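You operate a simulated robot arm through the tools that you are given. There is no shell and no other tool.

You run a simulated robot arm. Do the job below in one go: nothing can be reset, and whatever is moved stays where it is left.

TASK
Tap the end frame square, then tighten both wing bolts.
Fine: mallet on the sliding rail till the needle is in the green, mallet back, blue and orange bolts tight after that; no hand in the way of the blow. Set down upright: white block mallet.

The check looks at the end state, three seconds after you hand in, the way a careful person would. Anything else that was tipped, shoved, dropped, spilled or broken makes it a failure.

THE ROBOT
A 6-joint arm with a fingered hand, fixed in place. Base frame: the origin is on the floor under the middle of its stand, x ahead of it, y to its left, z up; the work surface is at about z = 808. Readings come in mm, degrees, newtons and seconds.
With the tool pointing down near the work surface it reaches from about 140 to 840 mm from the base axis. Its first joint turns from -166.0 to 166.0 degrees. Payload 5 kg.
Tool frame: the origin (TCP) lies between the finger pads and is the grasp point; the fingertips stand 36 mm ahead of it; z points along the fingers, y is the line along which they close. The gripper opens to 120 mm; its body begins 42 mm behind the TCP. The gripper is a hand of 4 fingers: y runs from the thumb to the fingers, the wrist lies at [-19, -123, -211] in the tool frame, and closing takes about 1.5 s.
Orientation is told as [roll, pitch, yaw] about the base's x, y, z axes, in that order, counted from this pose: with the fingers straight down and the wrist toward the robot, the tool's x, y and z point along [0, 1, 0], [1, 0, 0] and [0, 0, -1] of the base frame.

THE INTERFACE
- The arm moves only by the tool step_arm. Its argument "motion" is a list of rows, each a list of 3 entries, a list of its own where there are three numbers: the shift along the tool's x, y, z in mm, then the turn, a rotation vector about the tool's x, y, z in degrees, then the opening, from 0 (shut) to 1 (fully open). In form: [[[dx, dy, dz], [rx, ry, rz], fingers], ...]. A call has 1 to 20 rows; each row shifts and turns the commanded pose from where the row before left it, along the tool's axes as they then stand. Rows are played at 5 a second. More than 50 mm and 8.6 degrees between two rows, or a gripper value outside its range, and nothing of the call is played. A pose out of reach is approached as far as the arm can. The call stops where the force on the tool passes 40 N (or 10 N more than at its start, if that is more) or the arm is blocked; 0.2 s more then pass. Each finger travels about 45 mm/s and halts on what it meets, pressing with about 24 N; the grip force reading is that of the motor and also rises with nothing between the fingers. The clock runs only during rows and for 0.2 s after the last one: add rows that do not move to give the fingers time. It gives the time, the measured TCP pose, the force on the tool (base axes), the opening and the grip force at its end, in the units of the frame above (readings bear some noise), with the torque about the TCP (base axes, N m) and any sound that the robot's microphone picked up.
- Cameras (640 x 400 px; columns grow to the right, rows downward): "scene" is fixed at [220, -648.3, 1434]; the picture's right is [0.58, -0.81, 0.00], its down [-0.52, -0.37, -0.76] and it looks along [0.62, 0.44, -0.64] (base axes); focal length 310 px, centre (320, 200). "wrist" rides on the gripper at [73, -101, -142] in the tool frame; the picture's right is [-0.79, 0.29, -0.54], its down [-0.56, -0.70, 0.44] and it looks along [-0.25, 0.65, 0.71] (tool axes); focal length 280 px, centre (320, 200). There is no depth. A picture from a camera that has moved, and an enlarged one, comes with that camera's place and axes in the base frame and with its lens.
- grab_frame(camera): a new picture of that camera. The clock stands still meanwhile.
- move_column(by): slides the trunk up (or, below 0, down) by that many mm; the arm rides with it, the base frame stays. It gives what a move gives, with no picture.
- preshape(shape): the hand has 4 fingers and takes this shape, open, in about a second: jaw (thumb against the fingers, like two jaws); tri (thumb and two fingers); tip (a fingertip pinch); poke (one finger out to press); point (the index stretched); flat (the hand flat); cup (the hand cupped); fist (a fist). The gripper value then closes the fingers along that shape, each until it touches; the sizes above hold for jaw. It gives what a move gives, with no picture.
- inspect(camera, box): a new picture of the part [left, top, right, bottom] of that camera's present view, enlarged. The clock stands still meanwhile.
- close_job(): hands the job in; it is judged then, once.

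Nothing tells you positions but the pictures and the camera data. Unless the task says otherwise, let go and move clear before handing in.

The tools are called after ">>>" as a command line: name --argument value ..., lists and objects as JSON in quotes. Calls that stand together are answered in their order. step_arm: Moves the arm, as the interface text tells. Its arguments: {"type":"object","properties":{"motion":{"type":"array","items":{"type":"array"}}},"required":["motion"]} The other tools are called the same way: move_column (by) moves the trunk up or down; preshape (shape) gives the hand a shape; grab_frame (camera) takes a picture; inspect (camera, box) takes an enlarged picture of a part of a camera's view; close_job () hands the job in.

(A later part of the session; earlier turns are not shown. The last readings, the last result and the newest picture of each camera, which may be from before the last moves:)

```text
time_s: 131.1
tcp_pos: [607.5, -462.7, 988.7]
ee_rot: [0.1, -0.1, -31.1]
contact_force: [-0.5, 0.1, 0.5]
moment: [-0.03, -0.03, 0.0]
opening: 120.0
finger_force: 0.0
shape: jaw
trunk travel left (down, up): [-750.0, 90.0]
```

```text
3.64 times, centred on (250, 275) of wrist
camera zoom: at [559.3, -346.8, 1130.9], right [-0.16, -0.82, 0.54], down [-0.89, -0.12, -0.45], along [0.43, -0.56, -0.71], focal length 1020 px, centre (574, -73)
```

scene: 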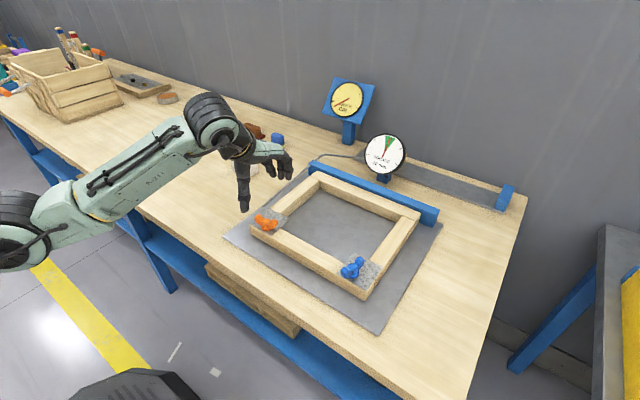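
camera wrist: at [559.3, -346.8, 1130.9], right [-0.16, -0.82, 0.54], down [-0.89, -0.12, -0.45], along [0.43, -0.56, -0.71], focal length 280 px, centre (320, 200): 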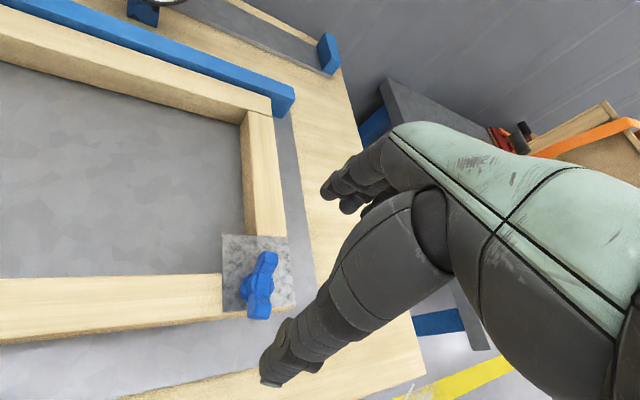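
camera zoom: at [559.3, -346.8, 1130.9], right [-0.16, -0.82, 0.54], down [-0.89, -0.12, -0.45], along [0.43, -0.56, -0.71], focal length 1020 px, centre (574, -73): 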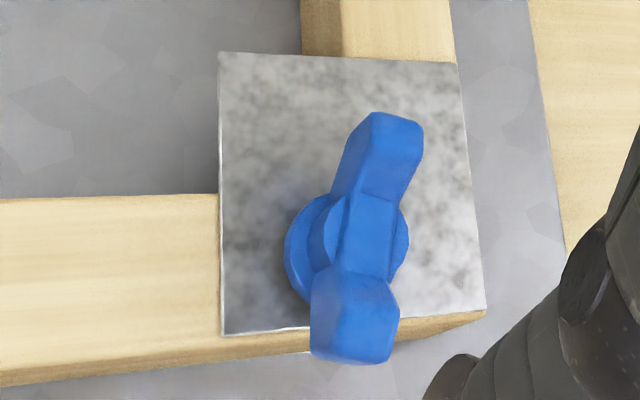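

Blue's axis is at about (609, −459), with its bar at −14°. I'll turn the hand to about yaw 28°, so that closing the jaws itself swings the free bar clockwise, staying clear of the reach limit.

>>> step_arm --motion '[[[0, 0, 0], [0, 0, -8.4], 1], [[0, 0, 0], [0, 0, -8.4], 1], [[0, 0, 0], [0, 0, -8.4], 1], [[0, 0, 0], [0, 0, -8.4], 1], [[0, 0, 0], [0, 0, -8.4], 1], [[0, 0, 0], [0, 0, -8.4], 1], [[0, 0, 0], [0, 0, 0], 1]]'

>>> step_arm --motion '[[[0, 0, 0], [0, 0, -8.4], 1], [[0, 0, 0], [0, 0, 0], 1]]'

>>> grab_frame --camera "wrist"

```text
time_s: 132.7
tcp_pos: [608.8, -460.8, 991.7]
ee_rot: [-0.3, -0.1, 19.3]
contact_force: [-0.1, -0.1, -1.2]
moment: [-0.02, 0.03, 0.0]
opening: 119.6
finger_force: 0.1
shape: jaw
trunk travel left (down, up): [-750.0, 90.0]
```

```text
time_s: 133.3
tcp_pos: [608.7, -461.7, 991.3]
ee_rot: [-0.1, 0.0, 27.9]
contact_force: [-0.3, -0.2, 0.9]
moment: [0.0, -0.04, 0.02]
opening: 119.8
finger_force: 0.0
shape: jaw
trunk travel left (down, up): [-750.0, 90.0]
```

```text
taken
camera wrist: at [485.8, -443.3, 1132.8], right [0.62, -0.56, 0.55], down [-0.36, -0.82, -0.44], along [0.7, 0.08, -0.71], focal length 280 px, centre (320, 200)
```

wrist: 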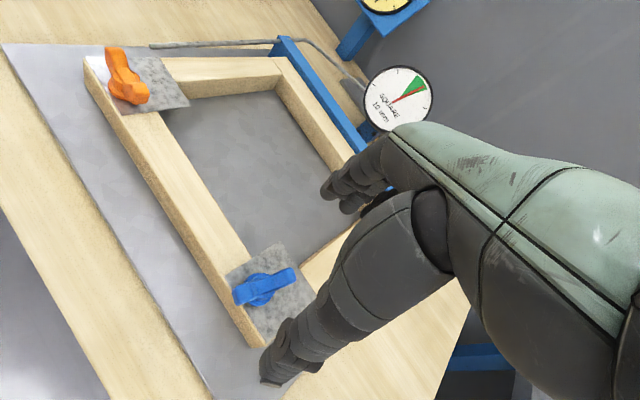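

>>> inspect --camera "wrist" --box '[210, 230, 320, 340]'

```text
3.64 times, centred on (265, 285) of wrist
camera zoom: at [485.8, -443.3, 1132.8], right [0.62, -0.56, 0.55], down [-0.36, -0.82, -0.44], along [0.7, 0.08, -0.71], focal length 1020 px, centre (520, -109)
```

zoom: 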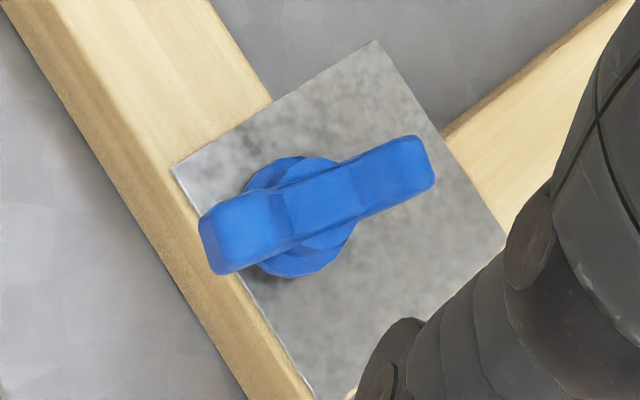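

Blue's centre is confirmed at about (608.5, −460). I'll descend to its wings.

>>> step_arm --motion '[[[1.5, 0.8, 25], [0, 0, 0], 1], [[0, 0, 25], [0, 0, 0], 1], [[0, 0, 20], [0, 0, 0], 1], [[0, 0, 13], [0, 0, 0], 1], [[0, 0, 8], [0, 0, 0], 1], [[0, 0, 0], [0, 0, 0], 1], [[0, 0, 0], [0, 0, 0], 1]]'

>>> inspect --camera "scene" --box '[300, 210, 420, 310]'

>>> grab_frame --camera "wrist"

```text
time_s: 134.9
tcp_pos: [592.7, -445.7, 908.3]
ee_rot: [-0.2, -0.1, 27.7]
contact_force: [0.2, 0.7, 0.2]
moment: [0.0, 0.02, -0.01]
opening: 119.6
finger_force: 0.0
shape: jaw
out of reach, approached as far as the arm can: row 2, 3, 4
trunk travel left (down, up): [-750.0, 90.0]
```

```text
4.00 times, centred on (360, 260) of scene
camera zoom: at [220.0, -648.3, 1434.0], right [0.58, -0.81, 0.0], down [-0.52, -0.37, -0.76], along [0.62, 0.44, -0.64], focal length 1240 px, centre (160, -40)
```

zoom: 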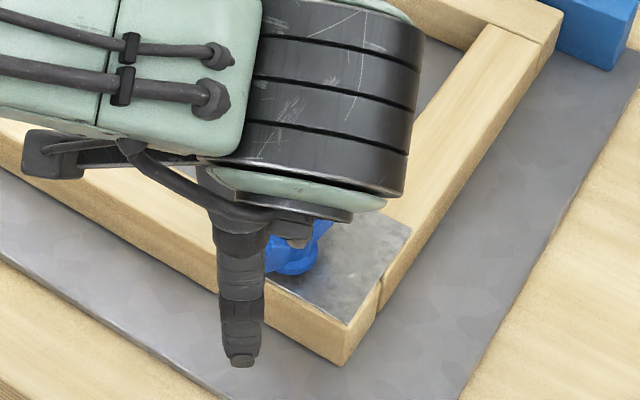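

```text
taken
camera wrist: at [469.9, -427.5, 1050.1], right [0.62, -0.56, 0.55], down [-0.36, -0.82, -0.44], along [0.7, 0.08, -0.71], focal length 280 px, centre (320, 200)
```

wrist: 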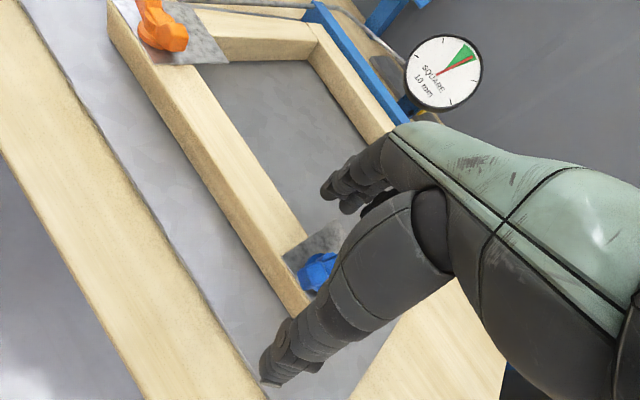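

Out of reach at this height, so I'll rise back, re-centre, and use the trunk to lower the hand instead.

>>> step_arm --motion '[[[0, 0, -25], [0, 0, 0], 1], [[0, 0, -25], [0, 0, 0], 1], [[0, 0, -25], [0, 0, 0], 1], [[0, 0, -15], [0, 0, 0], 1], [[0, 0, 0], [0, 0, 0], 1]]'

```text
time_s: 136.1
tcp_pos: [595.6, -448.0, 998.3]
ee_rot: [-0.2, -0.1, 27.7]
contact_force: [0.2, 0.3, 0.8]
moment: [0.0, -0.08, 0.02]
opening: 119.4
finger_force: 0.0
shape: jaw
trunk travel left (down, up): [-750.0, 90.0]
```

>>> step_arm --motion '[[[0, 0, -12], [0, 0, 0], 1], [[-8.3, 2.9, 0], [0, 0, 0], 1], [[-8.3, 2.9, 0], [0, 0, 0], 1], [[0, 0, 0], [0, 0, 0], 1], [[0, 0, 0], [0, 0, 0], 1]]'

>>> move_column --by -85

>>> grab_frame --camera "wrist"

>>> inspect --camera "scene" --box '[300, 210, 420, 310]'

```text
time_s: 137.3
tcp_pos: [607.8, -460.2, 1010.9]
ee_rot: [-0.1, -0.2, 27.7]
contact_force: [-0.5, 0.5, -0.1]
moment: [0.01, -0.01, 0.0]
opening: 120.0
finger_force: 0.0
shape: jaw
trunk travel left (down, up): [-750.0, 90.0]
```

```text
time_s: 138.6
tcp_pos: [607.5, -458.8, 927.4]
ee_rot: [-0.3, -0.1, 27.7]
contact_force: [-0.7, 0.3, -0.9]
moment: [0.03, -0.01, 0.0]
opening: 119.6
finger_force: 0.0
shape: jaw
trunk travel left (down, up): [-665.0, 175.0]
```

```text
taken
camera wrist: at [484.7, -440.4, 1067.4], right [0.62, -0.56, 0.55], down [-0.36, -0.82, -0.44], along [0.7, 0.08, -0.71], focal length 280 px, centre (320, 200)
```

wrist: 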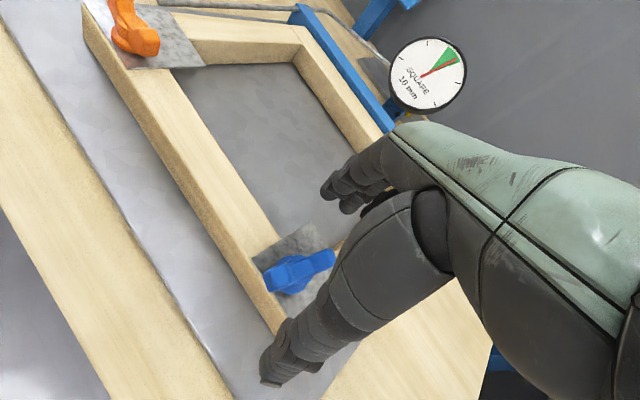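

```text
4.00 times, centred on (360, 260) of scene
camera zoom: at [220.0, -648.3, 1434.0], right [0.58, -0.81, 0.0], down [-0.52, -0.37, -0.76], along [0.62, 0.44, -0.64], focal length 1240 px, centre (160, -40)
```

zoom: 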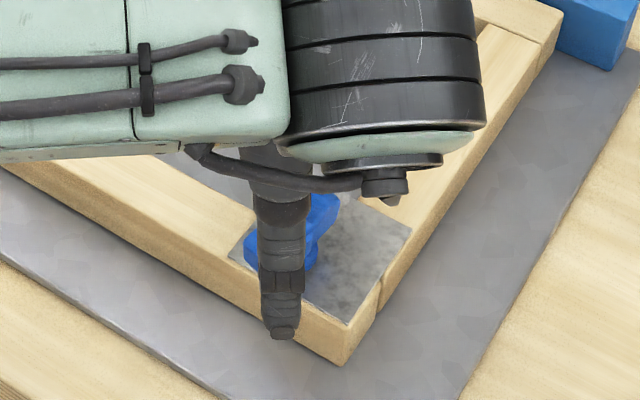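

That works. I'll lower the column the last 27 mm and close on the blue wings.

>>> move_column --by -27

>>> step_arm --motion '[[[0, 0, 0], [0, 0, 0], 0.7], [[0, 0, 0], [0, 0, 0], 0.5], [[0, 0, 0], [0, 0, 0], 0.3], [[0, 0, 0], [0, 0, 0], 0.15], [[0, 0, 0], [0, 0, 0], 0], [[0, 0, 0], [0, 0, 0], 0], [[0, 0, 0], [0, 0, 0], 0], [[0, 0, 0], [0, 0, 0], 0], [[0, 0, 0], [0, 0, 0], 0], [[0, 0, 0], [0, 0, 0], 0]]'

>>> inspect --camera "wrist" --box '[220, 180, 400, 330]'

>>> inspect --camera "scene" --box '[355, 120, 415, 190]'

```text
time_s: 139.3
tcp_pos: [607.3, -458.9, 898.4]
ee_rot: [-0.2, -0.1, 27.8]
contact_force: [-0.6, 0.9, 0.5]
moment: [0.01, 0.01, -0.01]
opening: 119.7
finger_force: 0.0
shape: jaw
trunk travel left (down, up): [-638.0, 202.0]
```

```text
time_s: 141.5
tcp_pos: [608.8, -459.3, 899.1]
ee_rot: [-0.1, -0.1, 27.7]
contact_force: [3.5, -2.7, 1.1]
moment: [-0.01, -0.15, 0.02]
opening: 24.3
finger_force: 24.3
shape: jaw
trunk travel left (down, up): [-638.0, 202.0]
```

```text
2.67 times, centred on (310, 255) of wrist
camera zoom: at [485.3, -440.8, 1040.2], right [0.62, -0.56, 0.55], down [-0.36, -0.82, -0.44], along [0.7, 0.08, -0.71], focal length 748 px, centre (347, 53)
```

zoom: 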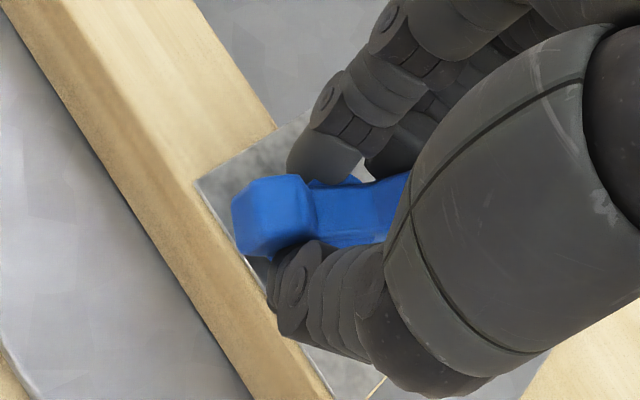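

```text
5.71 times, centred on (385, 155) of scene
camera zoom: at [220.0, -648.3, 1434.0], right [0.58, -0.81, 0.0], down [-0.52, -0.37, -0.76], along [0.62, 0.44, -0.64], focal length 1772 px, centre (-51, 457)
```

zoom: 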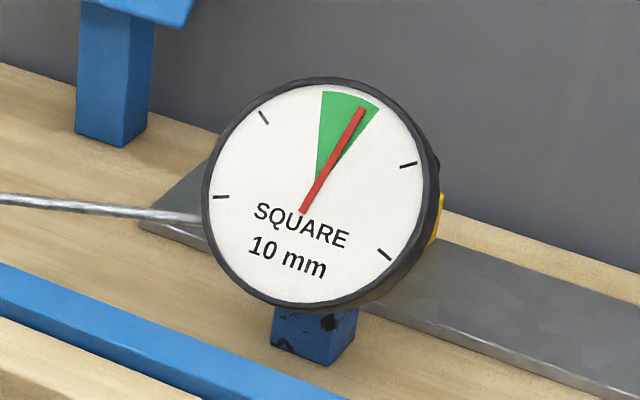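

Closing swung the bar clockwise as intended. I'll turn clockwise in steps while watching forces and needle.

>>> step_arm --motion '[[[0, 0, 0], [0, 0, 6], 0], [[0, 0, 0], [0, 0, 6], 0], [[0, 0, 0], [0, 0, 6], 0], [[0, 0, 0], [0, 0, 0], 0]]'

>>> step_arm --motion '[[[0, 0, 0], [0, 0, 6], 0], [[0, 0, 0], [0, 0, 6], 0], [[0, 0, 0], [0, 0, 6], 0], [[0, 0, 0], [0, 0, 0], 0]]'

>>> inspect --camera "wrist" --box '[220, 180, 400, 330]'

>>> inspect --camera "scene" --box '[355, 120, 415, 190]'

```text
time_s: 142.5
tcp_pos: [606.7, -459.0, 898.9]
ee_rot: [-0.2, -0.2, 9.6]
contact_force: [9.7, -7.0, 4.7]
moment: [-0.11, -0.42, 0.01]
opening: 23.5
finger_force: 23.9
shape: jaw
trunk travel left (down, up): [-638.0, 202.0]
```

```text
time_s: 143.5
tcp_pos: [607.9, -458.4, 898.0]
ee_rot: [-0.1, -0.2, -8.3]
contact_force: [10.6, -2.9, 5.1]
moment: [-0.07, -0.43, 0.07]
opening: 23.6
finger_force: 24.4
shape: jaw
trunk travel left (down, up): [-638.0, 202.0]
```

```text
2.67 times, centred on (310, 255) of wrist
camera zoom: at [518.3, -370.6, 1040.1], right [0.17, -0.82, 0.55], down [-0.77, -0.45, -0.44], along [0.61, -0.35, -0.71], focal length 748 px, centre (347, 53)
```

zoom: 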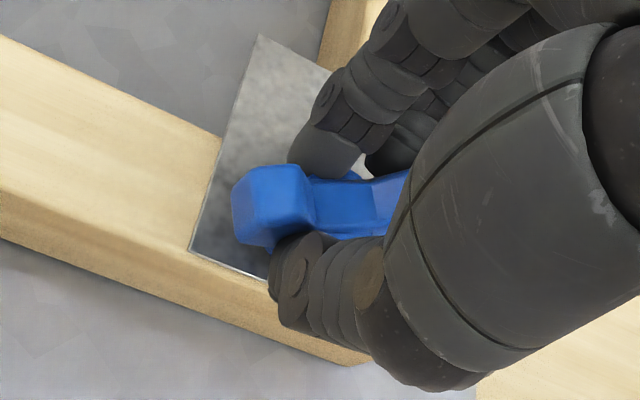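

```text
5.71 times, centred on (385, 155) of scene
camera zoom: at [220.0, -648.3, 1434.0], right [0.58, -0.81, 0.0], down [-0.52, -0.37, -0.76], along [0.62, 0.44, -0.64], focal length 1772 px, centre (-51, 457)
```

zoom: 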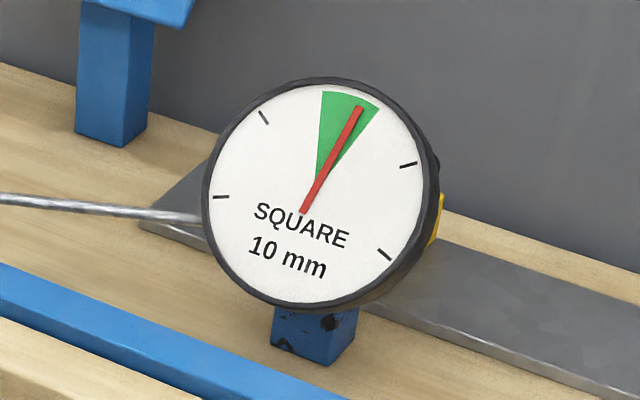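

The needle eased back toward centre under a small +y push. I'll relieve the x load, keep a gentle +y bias to help re-centre, and continue turning.

>>> step_arm --motion '[[[2.27, 1.69, 0], [0, 0, 0], 0], [[0, 0, 0], [0, 0, 6], 0], [[0, 0, 0], [0, 0, 6], 0], [[0, 0, 0], [0, 0, 6], 0], [[0, 0, 0], [0, 0, 0], 0]]'

>>> inspect --camera "wrist" --box '[220, 180, 400, 330]'

>>> inspect --camera "scene" --box '[355, 120, 415, 190]'

```text
time_s: 144.7
tcp_pos: [608.0, -458.1, 898.0]
ee_rot: [-0.1, -0.2, -26.4]
contact_force: [3.2, -5.2, 5.7]
moment: [-0.14, -0.2, 0.01]
opening: 23.4
finger_force: 24.7
shape: jaw
trunk travel left (down, up): [-638.0, 202.0]
```

```text
2.67 times, centred on (310, 255) of wrist
camera zoom: at [550.7, -346.4, 1040.1], right [-0.09, -0.83, 0.54], down [-0.87, -0.19, -0.45], along [0.48, -0.52, -0.71], focal length 748 px, centre (347, 53)
```

zoom: 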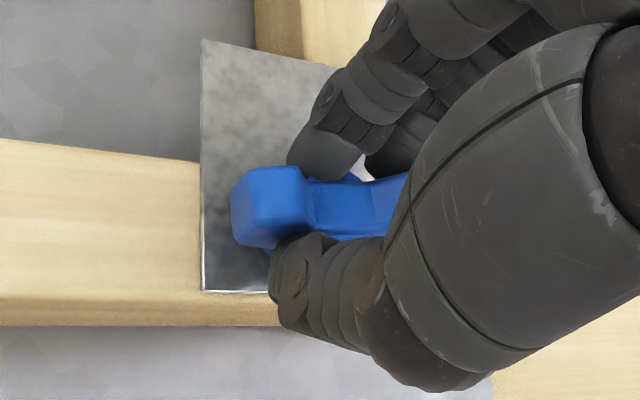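

```text
5.71 times, centred on (385, 155) of scene
camera zoom: at [220.0, -648.3, 1434.0], right [0.58, -0.81, 0.0], down [-0.52, -0.37, -0.76], along [0.62, 0.44, -0.64], focal length 1772 px, centre (-51, 457)
```

zoom: 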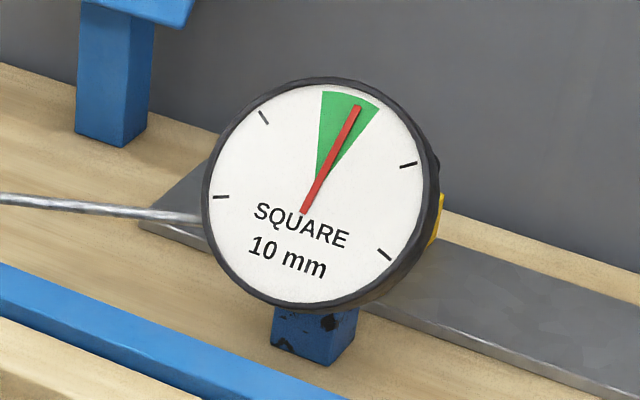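

The needle is easing back toward the centre of green. Continuing clockwise with the same slight +y bias.

>>> step_arm --motion '[[[1.12, 0, 0], [0, 0, 0], 0], [[0, 0, 0], [0, 0, 6], 0], [[0, 0, 0], [0, 0, 6], 0], [[0, 0, 0], [0, 0, 6], 0], [[0, 0, 0], [0, 0, 6], 0], [[0, 0, 0], [0, 0, 0], 0]]'

>>> inspect --camera "scene" --box '[355, 120, 415, 190]'

```text
time_s: 146.1
tcp_pos: [610.3, -457.9, 898.5]
ee_rot: [0.1, -0.3, -50.5]
contact_force: [-3.1, -7.2, 2.2]
moment: [-0.23, 0.03, 0.02]
opening: 23.2
finger_force: 24.0
shape: jaw
trunk travel left (down, up): [-638.0, 202.0]
```

```text
5.71 times, centred on (385, 155) of scene
camera zoom: at [220.0, -648.3, 1434.0], right [0.58, -0.81, 0.0], down [-0.52, -0.37, -0.76], along [0.62, 0.44, -0.64], focal length 1772 px, centre (-51, 457)
```

zoom: 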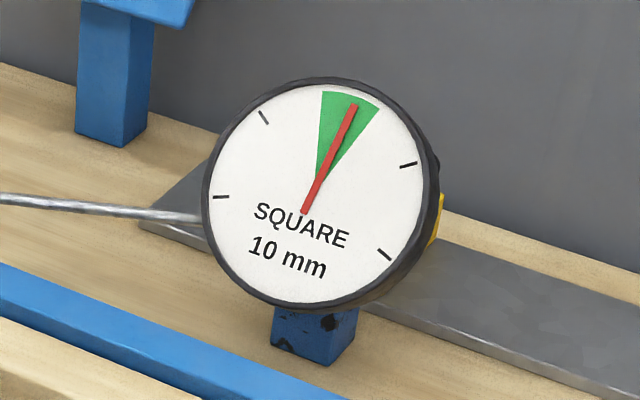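

The needle is back near centre. I'll keep turning clockwise.

>>> step_arm --motion '[[[0, 0, 0], [0, 0, 6], 0], [[0, 0, 0], [0, 0, 6], 0], [[0, 0, 0], [0, 0, 6], 0], [[0, 0, 0], [0, 0, 6], 0], [[0, 0, 0], [0, 0, 0], 0]]'

>>> inspect --camera "wrist" --box '[220, 180, 400, 330]'

>>> inspect --camera "scene" --box '[355, 120, 415, 190]'

```text
time_s: 147.3
tcp_pos: [610.4, -457.3, 898.3]
ee_rot: [0.1, -0.1, -74.2]
contact_force: [3.8, -6.7, 3.0]
moment: [-0.26, -0.16, 0.06]
opening: 22.4
finger_force: 23.8
shape: jaw
trunk travel left (down, up): [-638.0, 202.0]
```

```text
2.67 times, centred on (310, 255) of wrist
camera zoom: at [653.8, -338.5, 1040.5], right [-0.68, -0.49, 0.54], down [-0.73, 0.52, -0.45], along [-0.06, -0.7, -0.71], focal length 748 px, centre (347, 53)
```

zoom: 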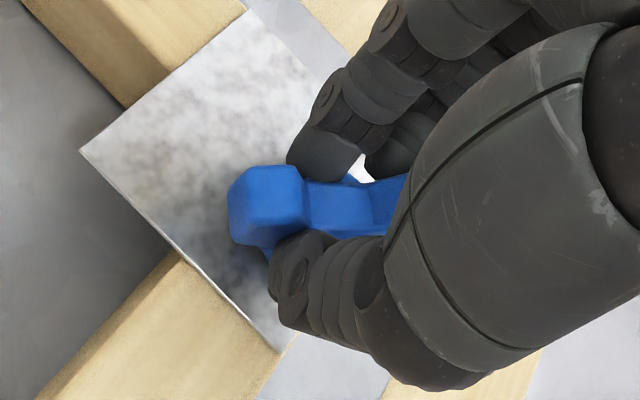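

```text
5.71 times, centred on (385, 155) of scene
camera zoom: at [220.0, -648.3, 1434.0], right [0.58, -0.81, 0.0], down [-0.52, -0.37, -0.76], along [0.62, 0.44, -0.64], focal length 1772 px, centre (-51, 457)
```

zoom: 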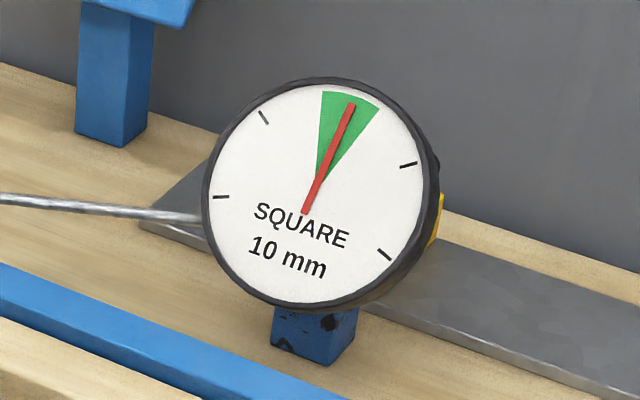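

Good, the needle is nearly centred. A few more steps in this grip, watching for the reach limit.

>>> step_arm --motion '[[[0, 0, 0], [0, 0, 6], 0], [[0, 0, 0], [0, 0, 6], 0], [[0, 0, 0], [0, 0, 6], 0], [[0, 0, 0], [0, 0, 0], 0]]'

>>> step_arm --motion '[[[0, 0, 0], [0, 0, 6], 0], [[0, 0, 0], [0, 0, 6], 0], [[0, 0, 0], [0, 0, 0], 0]]'

>>> inspect --camera "wrist" --box '[220, 180, 400, 330]'

>>> inspect --camera "scene" --box '[355, 120, 415, 190]'

```text
time_s: 148.3
tcp_pos: [609.9, -456.9, 897.5]
ee_rot: [0.2, -0.1, -92.4]
contact_force: [7.8, -7.7, 6.2]
moment: [-0.39, -0.27, 0.12]
opening: 22.7
finger_force: 23.8
shape: jaw
trunk travel left (down, up): [-638.0, 202.0]
```

```text
time_s: 149.1
tcp_pos: [610.9, -456.8, 898.3]
ee_rot: [0.2, -0.2, -104.5]
contact_force: [8.9, -8.7, 8.3]
moment: [-0.38, -0.22, 0.08]
opening: 22.7
finger_force: 23.8
shape: jaw
trunk travel left (down, up): [-638.0, 202.0]
```

```text
2.67 times, centred on (310, 255) of wrist
camera zoom: at [706.9, -375.4, 1040.6], right [-0.84, -0.08, 0.54], down [-0.37, 0.82, -0.45], along [-0.4, -0.57, -0.71], focal length 748 px, centre (347, 53)
```

zoom: 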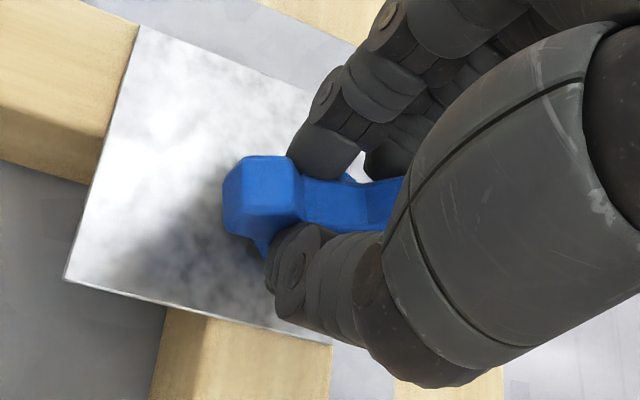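

```text
5.71 times, centred on (385, 155) of scene
camera zoom: at [220.0, -648.3, 1434.0], right [0.58, -0.81, 0.0], down [-0.52, -0.37, -0.76], along [0.62, 0.44, -0.64], focal length 1772 px, centre (-51, 457)
```

zoom: 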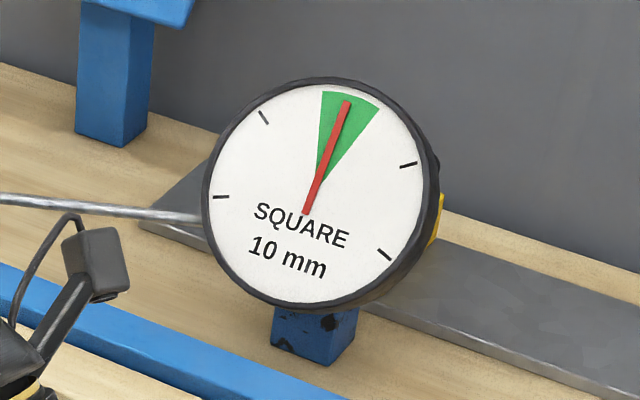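

The needle is dead centre now. I'll remove the side bias, turn a bit further, then release to re-grip.

>>> step_arm --motion '[[[1.83, 1.08, -1], [0, 0, 0], 0], [[0, 0, 0], [0, 0, 6], 0], [[0, 0, 0], [0, 0, 6], 0], [[0, 0, 0], [0, 0, 0], 0]]'

>>> inspect --camera "scene" --box '[355, 120, 415, 190]'

```text
time_s: 150.1
tcp_pos: [611.6, -457.5, 898.8]
ee_rot: [0.1, 0.1, -116.4]
contact_force: [2.2, -3.1, -1.8]
moment: [-0.22, -0.02, 0.05]
opening: 22.4
finger_force: 24.0
shape: jaw
trunk travel left (down, up): [-638.0, 202.0]
```

```text
5.71 times, centred on (385, 155) of scene
camera zoom: at [220.0, -648.3, 1434.0], right [0.58, -0.81, 0.0], down [-0.52, -0.37, -0.76], along [0.62, 0.44, -0.64], focal length 1772 px, centre (-51, 457)
```

zoom: 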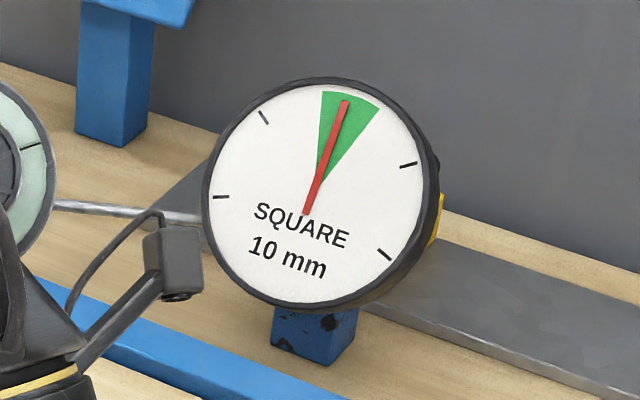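

Side loads are low, the needle is centred, and there's still reach. Two more steps.

>>> step_arm --motion '[[[0, 0, 0], [0, 0, 6], 0], [[0, 0, 0], [0, 0, 6], 0], [[0, 0, 0], [0, 0, 0], 0]]'

>>> step_arm --motion '[[[0, 0, 0], [0, 0, 6], 0], [[0, 0, 0], [0, 0, 6], 0], [[0, 0, 0], [0, 0, 0], 0]]'

>>> inspect --camera "scene" --box '[355, 120, 415, 190]'

```text
time_s: 150.9
tcp_pos: [611.6, -457.7, 898.7]
ee_rot: [0.1, 0.0, -128.3]
contact_force: [2.4, -1.5, -3.9]
moment: [-0.17, -0.05, 0.02]
opening: 22.4
finger_force: 23.7
shape: jaw
trunk travel left (down, up): [-638.0, 202.0]
```

```text
time_s: 151.7
tcp_pos: [608.3, -457.7, 898.9]
ee_rot: [0.4, 0.1, -140.3]
contact_force: [13.9, -12.5, -6.5]
moment: [-0.35, -0.25, 0.06]
opening: 21.6
finger_force: 23.7
shape: jaw
out of reach, approached as far as the arm can: row 2
trunk travel left (down, up): [-638.0, 202.0]
```

```text
5.71 times, centred on (385, 155) of scene
camera zoom: at [220.0, -648.3, 1434.0], right [0.58, -0.81, 0.0], down [-0.52, -0.37, -0.76], along [0.62, 0.44, -0.64], focal length 1772 px, centre (-51, 457)
```

zoom: 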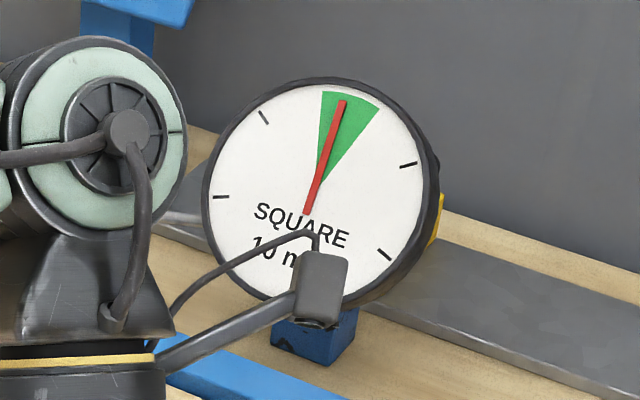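

Wrist limit reached at −140°, with about 200° done on blue and the needle centred. I'll open the hand and lift with the trunk, which moves straight up.

>>> step_arm --motion '[[[0, 0, 0], [0, 0, 0], 0.4], [[0, 0, 0], [0, 0, 0], 0.7], [[0, 0, 0], [0, 0, 0], 1], [[0, 0, 0], [0, 0, 0], 1], [[0, 0, 0], [0, 0, 0], 1]]'

>>> move_column --by 60

>>> inspect --camera "scene" --box '[325, 240, 385, 300]'

>>> inspect --camera "scene" --box '[355, 120, 415, 190]'

```text
time_s: 152.9
tcp_pos: [607.4, -455.2, 901.5]
ee_rot: [0.2, 0.1, -140.3]
contact_force: [0.2, 0.4, -0.1]
moment: [-0.02, -0.01, 0.01]
opening: 112.7
finger_force: 0.1
shape: jaw
trunk travel left (down, up): [-638.0, 202.0]
```

```text
time_s: 153.9
tcp_pos: [609.6, -455.9, 960.1]
ee_rot: [0.2, -0.1, -140.3]
contact_force: [-0.4, -0.3, -0.1]
moment: [0.0, 0.03, -0.02]
opening: 119.6
finger_force: 0.1
shape: jaw
trunk travel left (down, up): [-698.0, 142.0]
```

```text
6.67 times, centred on (355, 270) of scene
camera zoom: at [220.0, -648.3, 1434.0], right [0.58, -0.81, 0.0], down [-0.52, -0.37, -0.76], along [0.62, 0.44, -0.64], focal length 2067 px, centre (87, -267)
```

zoom: 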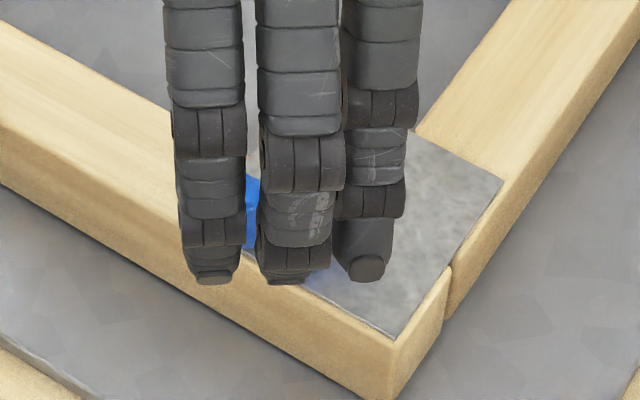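

```text
5.71 times, centred on (385, 155) of scene
camera zoom: at [220.0, -648.3, 1434.0], right [0.58, -0.81, 0.0], down [-0.52, -0.37, -0.76], along [0.62, 0.44, -0.64], focal length 1772 px, centre (-51, 457)
```

zoom: 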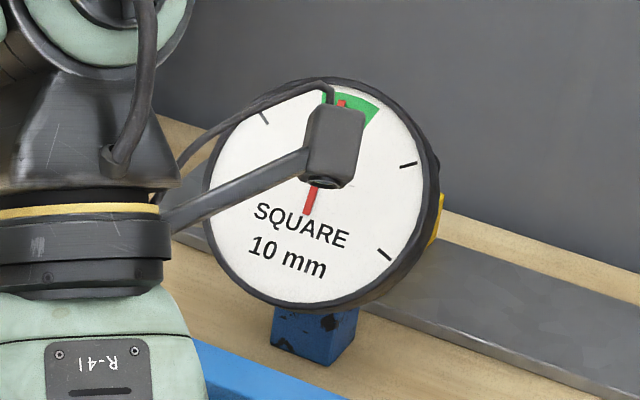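

I'll raise a little more, then unwind the wrist carefully with checks.

>>> move_column --by 40

>>> step_arm --motion '[[[0, 0, 0], [0, 0, -8], 1], [[0, 0, 0], [0, 0, -8], 1], [[0, 0, 0], [0, 0, 0], 1]]'

```text
time_s: 154.7
tcp_pos: [608.2, -454.2, 1000.1]
ee_rot: [0.1, 0.0, -140.3]
contact_force: [-0.1, -0.3, 0.0]
moment: [-0.04, -0.02, 0.02]
opening: 119.7
finger_force: 0.0
shape: jaw
trunk travel left (down, up): [-738.0, 102.0]
```

```text
time_s: 155.5
tcp_pos: [607.6, -454.7, 1000.1]
ee_rot: [0.2, 0.1, -124.2]
contact_force: [-0.6, 0.4, -0.7]
moment: [0.02, -0.01, 0.02]
opening: 119.8
finger_force: 0.1
shape: jaw
trunk travel left (down, up): [-738.0, 102.0]
```

Stable. I'll unwind to yaw about 28°.

>>> step_arm --motion '[[[0, 0, 0], [0, 0, -8], 1], [[0, 0, 0], [0, 0, -8], 1], [[0, 0, 0], [0, 0, -8], 1], [[0, 0, 0], [0, 0, -8], 1], [[0, 0, 0], [0, 0, -8], 1], [[0, 0, 0], [0, 0, -8], 1], [[0, 0, 0], [0, 0, -8], 1], [[0, 0, 0], [0, 0, -8], 1], [[0, 0, 0], [0, 0, -8], 1], [[0, 0, 0], [0, 0, 0], 1]]'

>>> step_arm --motion '[[[0, 0, 0], [0, 0, -8], 1], [[0, 0, 0], [0, 0, -8], 1], [[0, 0, 0], [0, 0, -8], 1], [[0, 0, 0], [0, 0, -8], 1], [[0, 0, 0], [0, 0, -8], 1], [[0, 0, 0], [0, 0, -8], 1], [[0, 0, 0], [0, 0, -8], 1], [[0, 0, 0], [0, 0, -8], 1], [[0, 0, 0], [0, 0, -8], 1], [[0, 0, 0], [0, 0, -8], 1], [[0, 0, 0], [0, 0, 0], 1]]'

>>> grab_frame --camera "wrist"

>>> inspect --camera "wrist" --box '[210, 230, 320, 340]'

>>> inspect --camera "scene" --box '[325, 240, 385, 300]'

```text
time_s: 157.7
tcp_pos: [606.6, -455.1, 1000.8]
ee_rot: [0.0, -0.3, -52.2]
contact_force: [0.1, 0.4, -0.1]
moment: [-0.02, 0.0, 0.04]
opening: 119.7
finger_force: 0.2
shape: jaw
trunk travel left (down, up): [-738.0, 102.0]
```

```text
time_s: 160.1
tcp_pos: [607.0, -454.5, 1001.8]
ee_rot: [-0.2, 0.0, 27.8]
contact_force: [-0.1, 0.1, 0.1]
moment: [0.02, -0.02, 0.0]
opening: 119.6
finger_force: 0.1
shape: jaw
trunk travel left (down, up): [-738.0, 102.0]
```

```text
taken
camera wrist: at [484.6, -436.6, 1143.9], right [0.62, -0.56, 0.55], down [-0.36, -0.82, -0.44], along [0.7, 0.08, -0.71], focal length 280 px, centre (320, 200)
```

wrist: 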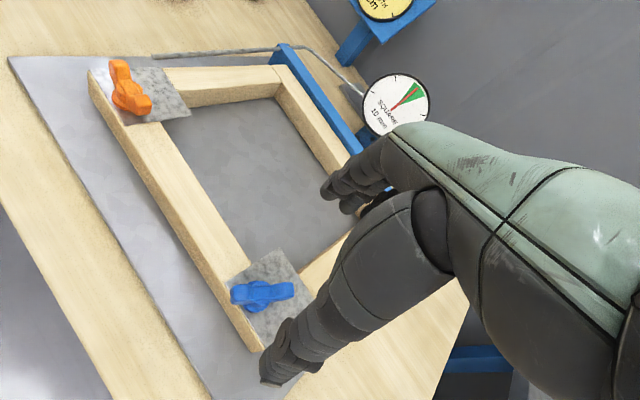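

```text
3.64 times, centred on (265, 285) of wrist
camera zoom: at [484.6, -436.6, 1143.9], right [0.62, -0.56, 0.55], down [-0.36, -0.82, -0.44], along [0.7, 0.08, -0.71], focal length 1020 px, centre (520, -109)
```

zoom: 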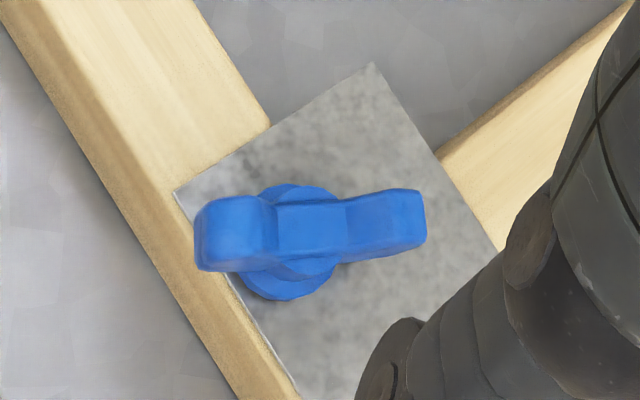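

```text
6.67 times, centred on (355, 270) of scene
camera zoom: at [220.0, -648.3, 1434.0], right [0.58, -0.81, 0.0], down [-0.52, -0.37, -0.76], along [0.62, 0.44, -0.64], focal length 2067 px, centre (87, -267)
```

zoom: 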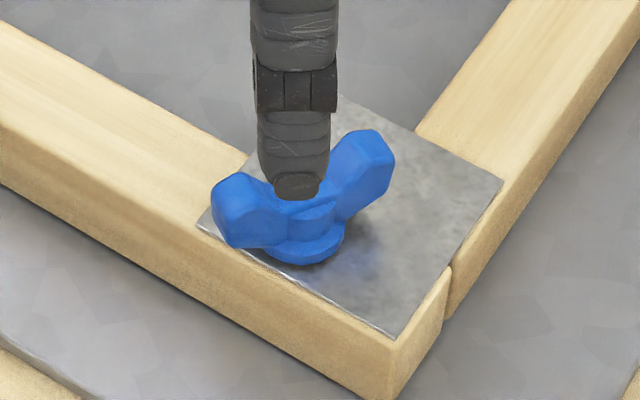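

Blue's bar is at −31° and needs about 60° more to match orange's stop. I'll re-centre over (609, −459) and lower with the trunk.

>>> step_arm --motion '[[[-4.9, -0.34, 0], [0, 0, 0], 1], [[0, 0, 0], [0, 0, 0], 1], [[0, 0, 0], [0, 0, 0], 1]]'

>>> move_column --by -80

>>> grab_frame --camera "wrist"

```text
time_s: 160.9
tcp_pos: [608.4, -459.4, 1000.7]
ee_rot: [-0.2, -0.1, 27.8]
contact_force: [0.4, 0.3, 0.6]
moment: [-0.02, -0.01, -0.01]
opening: 119.6
finger_force: 0.2
shape: jaw
trunk travel left (down, up): [-738.0, 102.0]
```

```text
time_s: 162.1
tcp_pos: [609.0, -458.7, 921.3]
ee_rot: [-0.1, -0.1, 27.6]
contact_force: [0.1, 0.1, 0.5]
moment: [0.0, -0.02, 0.0]
opening: 119.7
finger_force: 0.0
shape: jaw
trunk travel left (down, up): [-658.0, 182.0]
```

```text
taken
camera wrist: at [486.8, -440.9, 1063.6], right [0.62, -0.56, 0.55], down [-0.36, -0.82, -0.44], along [0.7, 0.08, -0.71], focal length 280 px, centre (320, 200)
```

wrist: 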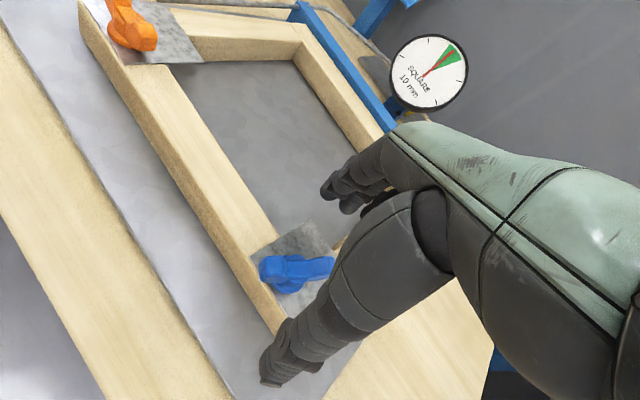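

>>> move_column --by -25

>>> step_arm --motion '[[[0, 0, 0], [0, 0, 0], 0.7], [[0, 0, 0], [0, 0, 0], 0.5], [[0, 0, 0], [0, 0, 0], 0.3], [[0, 0, 0], [0, 0, 0], 0.15], [[0, 0, 0], [0, 0, 0], 0], [[0, 0, 0], [0, 0, 0], 0], [[0, 0, 0], [0, 0, 0], 0], [[0, 0, 0], [0, 0, 0], 0], [[0, 0, 0], [0, 0, 0], 0], [[0, 0, 0], [0, 0, 0], 0]]'

>>> inspect --camera "wrist" --box '[220, 180, 400, 330]'

>>> inspect --camera "scene" --box '[355, 120, 415, 190]'

```text
time_s: 162.8
tcp_pos: [609.6, -458.8, 897.4]
ee_rot: [-0.3, -0.2, 27.8]
contact_force: [0.4, 0.3, -0.7]
moment: [-0.01, -0.01, -0.01]
opening: 119.5
finger_force: 0.1
shape: jaw
trunk travel left (down, up): [-633.0, 207.0]
```

```text
time_s: 165.0
tcp_pos: [609.1, -460.1, 897.2]
ee_rot: [-0.1, -0.1, 27.6]
contact_force: [-0.1, -2.8, -1.8]
moment: [0.02, 0.03, 0.06]
opening: 19.2
finger_force: 24.1
shape: jaw
trunk travel left (down, up): [-633.0, 207.0]
```

```text
2.67 times, centred on (310, 255) of wrist
camera zoom: at [486.7, -441.5, 1038.2], right [0.62, -0.56, 0.55], down [-0.36, -0.82, -0.44], along [0.7, 0.08, -0.71], focal length 748 px, centre (347, 53)
```

zoom: 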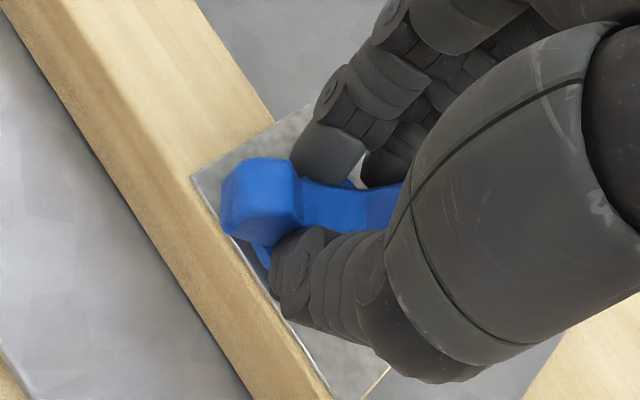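

```text
5.71 times, centred on (385, 155) of scene
camera zoom: at [220.0, -648.3, 1434.0], right [0.58, -0.81, 0.0], down [-0.52, -0.37, -0.76], along [0.62, 0.44, -0.64], focal length 1772 px, centre (-51, 457)
```

zoom: 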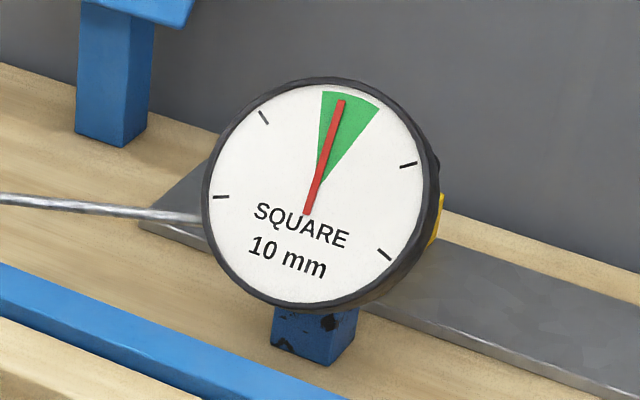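

Blue is gripped again and the needle is just left of centre. I'll turn clockwise, watching for torque.

>>> step_arm --motion '[[[0, 0, 0], [0, 0, 5], 0], [[0, 0, 0], [0, 0, 5], 0], [[0, 0, 0], [0, 0, 5], 0], [[0, 0, 0], [0, 0, 0], 0]]'

>>> step_arm --motion '[[[0, 0, 0], [0, 0, 5], 0], [[0, 0, 0], [0, 0, 5], 0], [[0, 0, 0], [0, 0, 0], 0]]'

>>> inspect --camera "wrist" --box '[220, 180, 400, 330]'

>>> inspect --camera "scene" --box '[355, 120, 415, 190]'

```text
time_s: 166.0
tcp_pos: [608.9, -459.2, 895.7]
ee_rot: [-0.1, -0.1, 12.6]
contact_force: [0.2, -1.3, -2.3]
moment: [-0.05, -0.02, 0.02]
opening: 19.4
finger_force: 23.9
shape: jaw
trunk travel left (down, up): [-633.0, 207.0]
```

```text
time_s: 166.8
tcp_pos: [610.7, -459.6, 896.7]
ee_rot: [-0.1, -0.1, 2.6]
contact_force: [-4.7, -1.8, -3.1]
moment: [0.01, 0.11, 0.04]
opening: 19.3
finger_force: 24.1
shape: jaw
trunk travel left (down, up): [-633.0, 207.0]
```

```text
2.67 times, centred on (310, 255) of wrist
camera zoom: at [505.7, -390.5, 1038.3], right [0.32, -0.77, 0.54], down [-0.67, -0.59, -0.44], along [0.67, -0.22, -0.71], focal length 748 px, centre (347, 53)
```

zoom: 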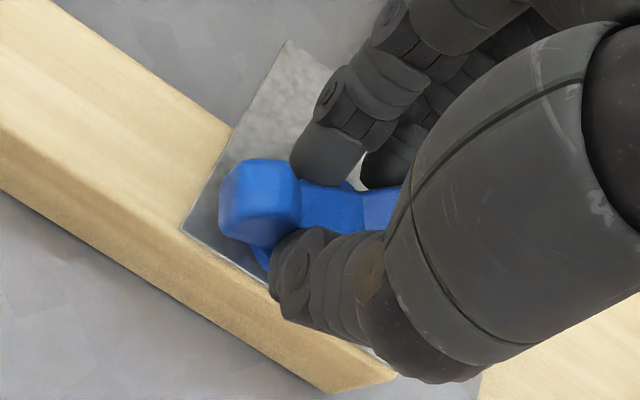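

```text
5.71 times, centred on (385, 155) of scene
camera zoom: at [220.0, -648.3, 1434.0], right [0.58, -0.81, 0.0], down [-0.52, -0.37, -0.76], along [0.62, 0.44, -0.64], focal length 1772 px, centre (-51, 457)
```

zoom: 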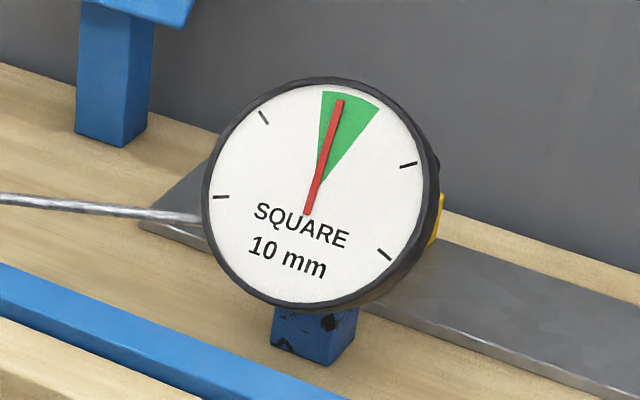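

Still turning freely. Continuing in small steps.

>>> step_arm --motion '[[[0, 0, 0], [0, 0, 5], 0], [[0, 0, 0], [0, 0, 5], 0], [[0, 0, 0], [0, 0, 5], 0], [[0, 0, 0], [0, 0, 0], 0]]'

>>> step_arm --motion '[[[0, 0, 0], [0, 0, 5], 0], [[0, 0, 0], [0, 0, 0], 0]]'

>>> step_arm --motion '[[[0, 0, 0], [0, 0, 5], 0], [[0, 0, 0], [0, 0, 0], 0]]'

>>> inspect --camera "wrist" --box '[220, 180, 400, 330]'

>>> inspect --camera "scene" --box '[355, 120, 415, 190]'

```text
time_s: 167.8
tcp_pos: [609.6, -459.2, 897.6]
ee_rot: [-0.1, -0.2, -12.3]
contact_force: [-5.6, 1.7, -4.2]
moment: [0.07, 0.12, 0.02]
opening: 18.9
finger_force: 23.6
shape: jaw
trunk travel left (down, up): [-633.0, 207.0]
```

```text
time_s: 168.4
tcp_pos: [609.9, -459.7, 895.9]
ee_rot: [-0.1, -0.2, -17.3]
contact_force: [-3.4, 1.2, -5.0]
moment: [0.07, 0.05, 0.05]
opening: 18.8
finger_force: 24.4
shape: jaw
trunk travel left (down, up): [-633.0, 207.0]
```

```text
time_s: 169.0
tcp_pos: [609.3, -458.8, 896.1]
ee_rot: [0.0, -0.2, -22.2]
contact_force: [-2.4, 1.8, -5.3]
moment: [0.02, 0.05, 0.08]
opening: 19.1
finger_force: 24.3
shape: jaw
trunk travel left (down, up): [-633.0, 207.0]
```

```text
2.67 times, centred on (310, 255) of wrist
camera zoom: at [544.0, -352.6, 1038.5], right [-0.03, -0.84, 0.54], down [-0.86, -0.25, -0.44], along [0.51, -0.48, -0.71], focal length 748 px, centre (347, 53)
```

zoom: 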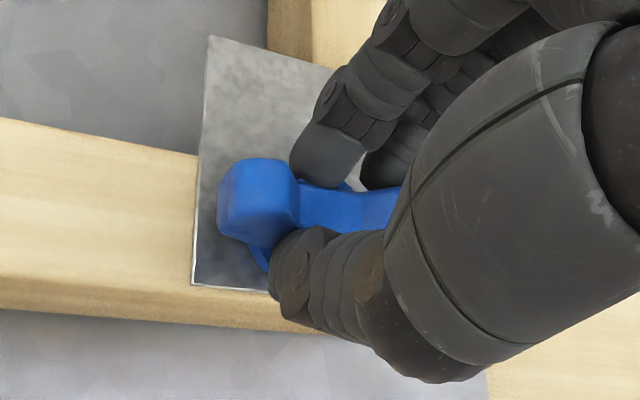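

```text
5.71 times, centred on (385, 155) of scene
camera zoom: at [220.0, -648.3, 1434.0], right [0.58, -0.81, 0.0], down [-0.52, -0.37, -0.76], along [0.62, 0.44, -0.64], focal length 1772 px, centre (-51, 457)
```

zoom: 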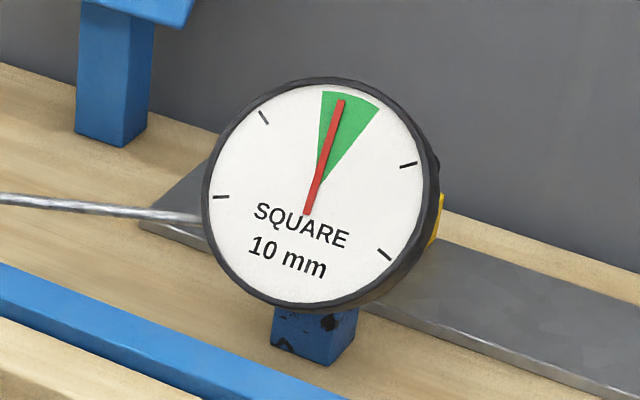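

Torque is just beginning to rise. I'll continue in 5° steps.

>>> step_arm --motion '[[[0, 0, 1], [0, 0, 5], 0], [[0, 0, 0], [0, 0, 0], 0]]'

>>> step_arm --motion '[[[0, 0, 0], [0, 0, 5], 0], [[0, 0, 0], [0, 0, 0], 0]]'

>>> step_arm --motion '[[[0, 0, 0], [0, 0, 5], 0], [[0, 0, 0], [0, 0, 0], 0]]'

>>> inspect --camera "wrist" --box '[220, 180, 400, 330]'

>>> inspect --camera "scene" --box '[355, 120, 415, 190]'

```text
time_s: 169.6
tcp_pos: [610.7, -458.8, 896.6]
ee_rot: [0.1, -0.3, -27.4]
contact_force: [-1.1, 3.0, 0.2]
moment: [0.08, 0.01, 0.26]
opening: 18.9
finger_force: 23.8
shape: jaw
trunk travel left (down, up): [-633.0, 207.0]
```

```text
time_s: 170.2
tcp_pos: [610.3, -459.5, 896.6]
ee_rot: [0.1, -0.3, -32.3]
contact_force: [1.6, 4.8, 0.6]
moment: [0.05, -0.05, 0.42]
opening: 19.3
finger_force: 24.6
shape: jaw
trunk travel left (down, up): [-633.0, 207.0]
```

```text
time_s: 170.8
tcp_pos: [611.3, -457.9, 895.7]
ee_rot: [0.0, -0.3, -37.3]
contact_force: [5.4, 9.0, 3.0]
moment: [0.15, -0.2, 0.58]
opening: 19.6
finger_force: 24.2
shape: jaw
trunk travel left (down, up): [-633.0, 207.0]
```

```text
2.67 times, centred on (310, 255) of wrist
camera zoom: at [574.7, -337.5, 1038.1], right [-0.25, -0.8, 0.54], down [-0.89, -0.02, -0.45], along [0.37, -0.6, -0.71], focal length 748 px, centre (347, 53)
```

zoom: 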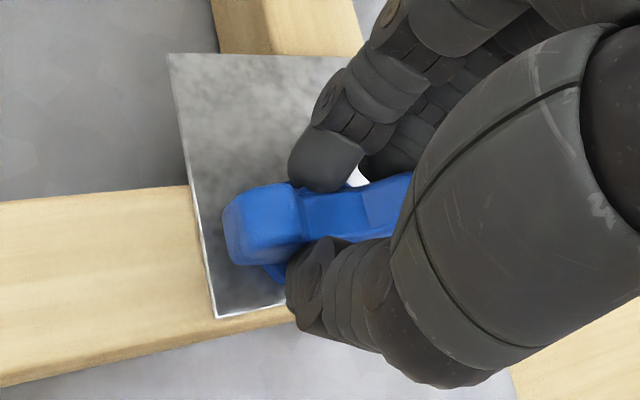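

```text
5.71 times, centred on (385, 155) of scene
camera zoom: at [220.0, -648.3, 1434.0], right [0.58, -0.81, 0.0], down [-0.52, -0.37, -0.76], along [0.62, 0.44, -0.64], focal length 1772 px, centre (-51, 457)
```

zoom: 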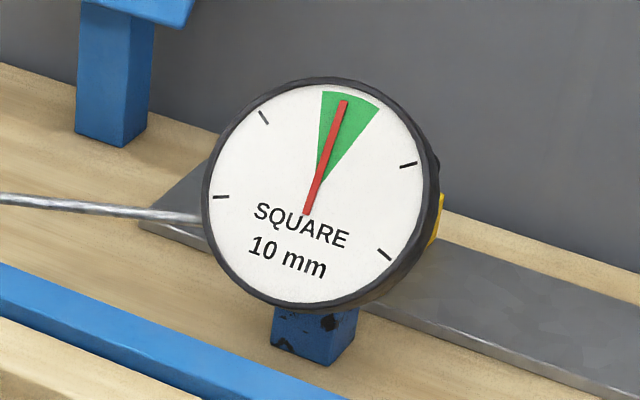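

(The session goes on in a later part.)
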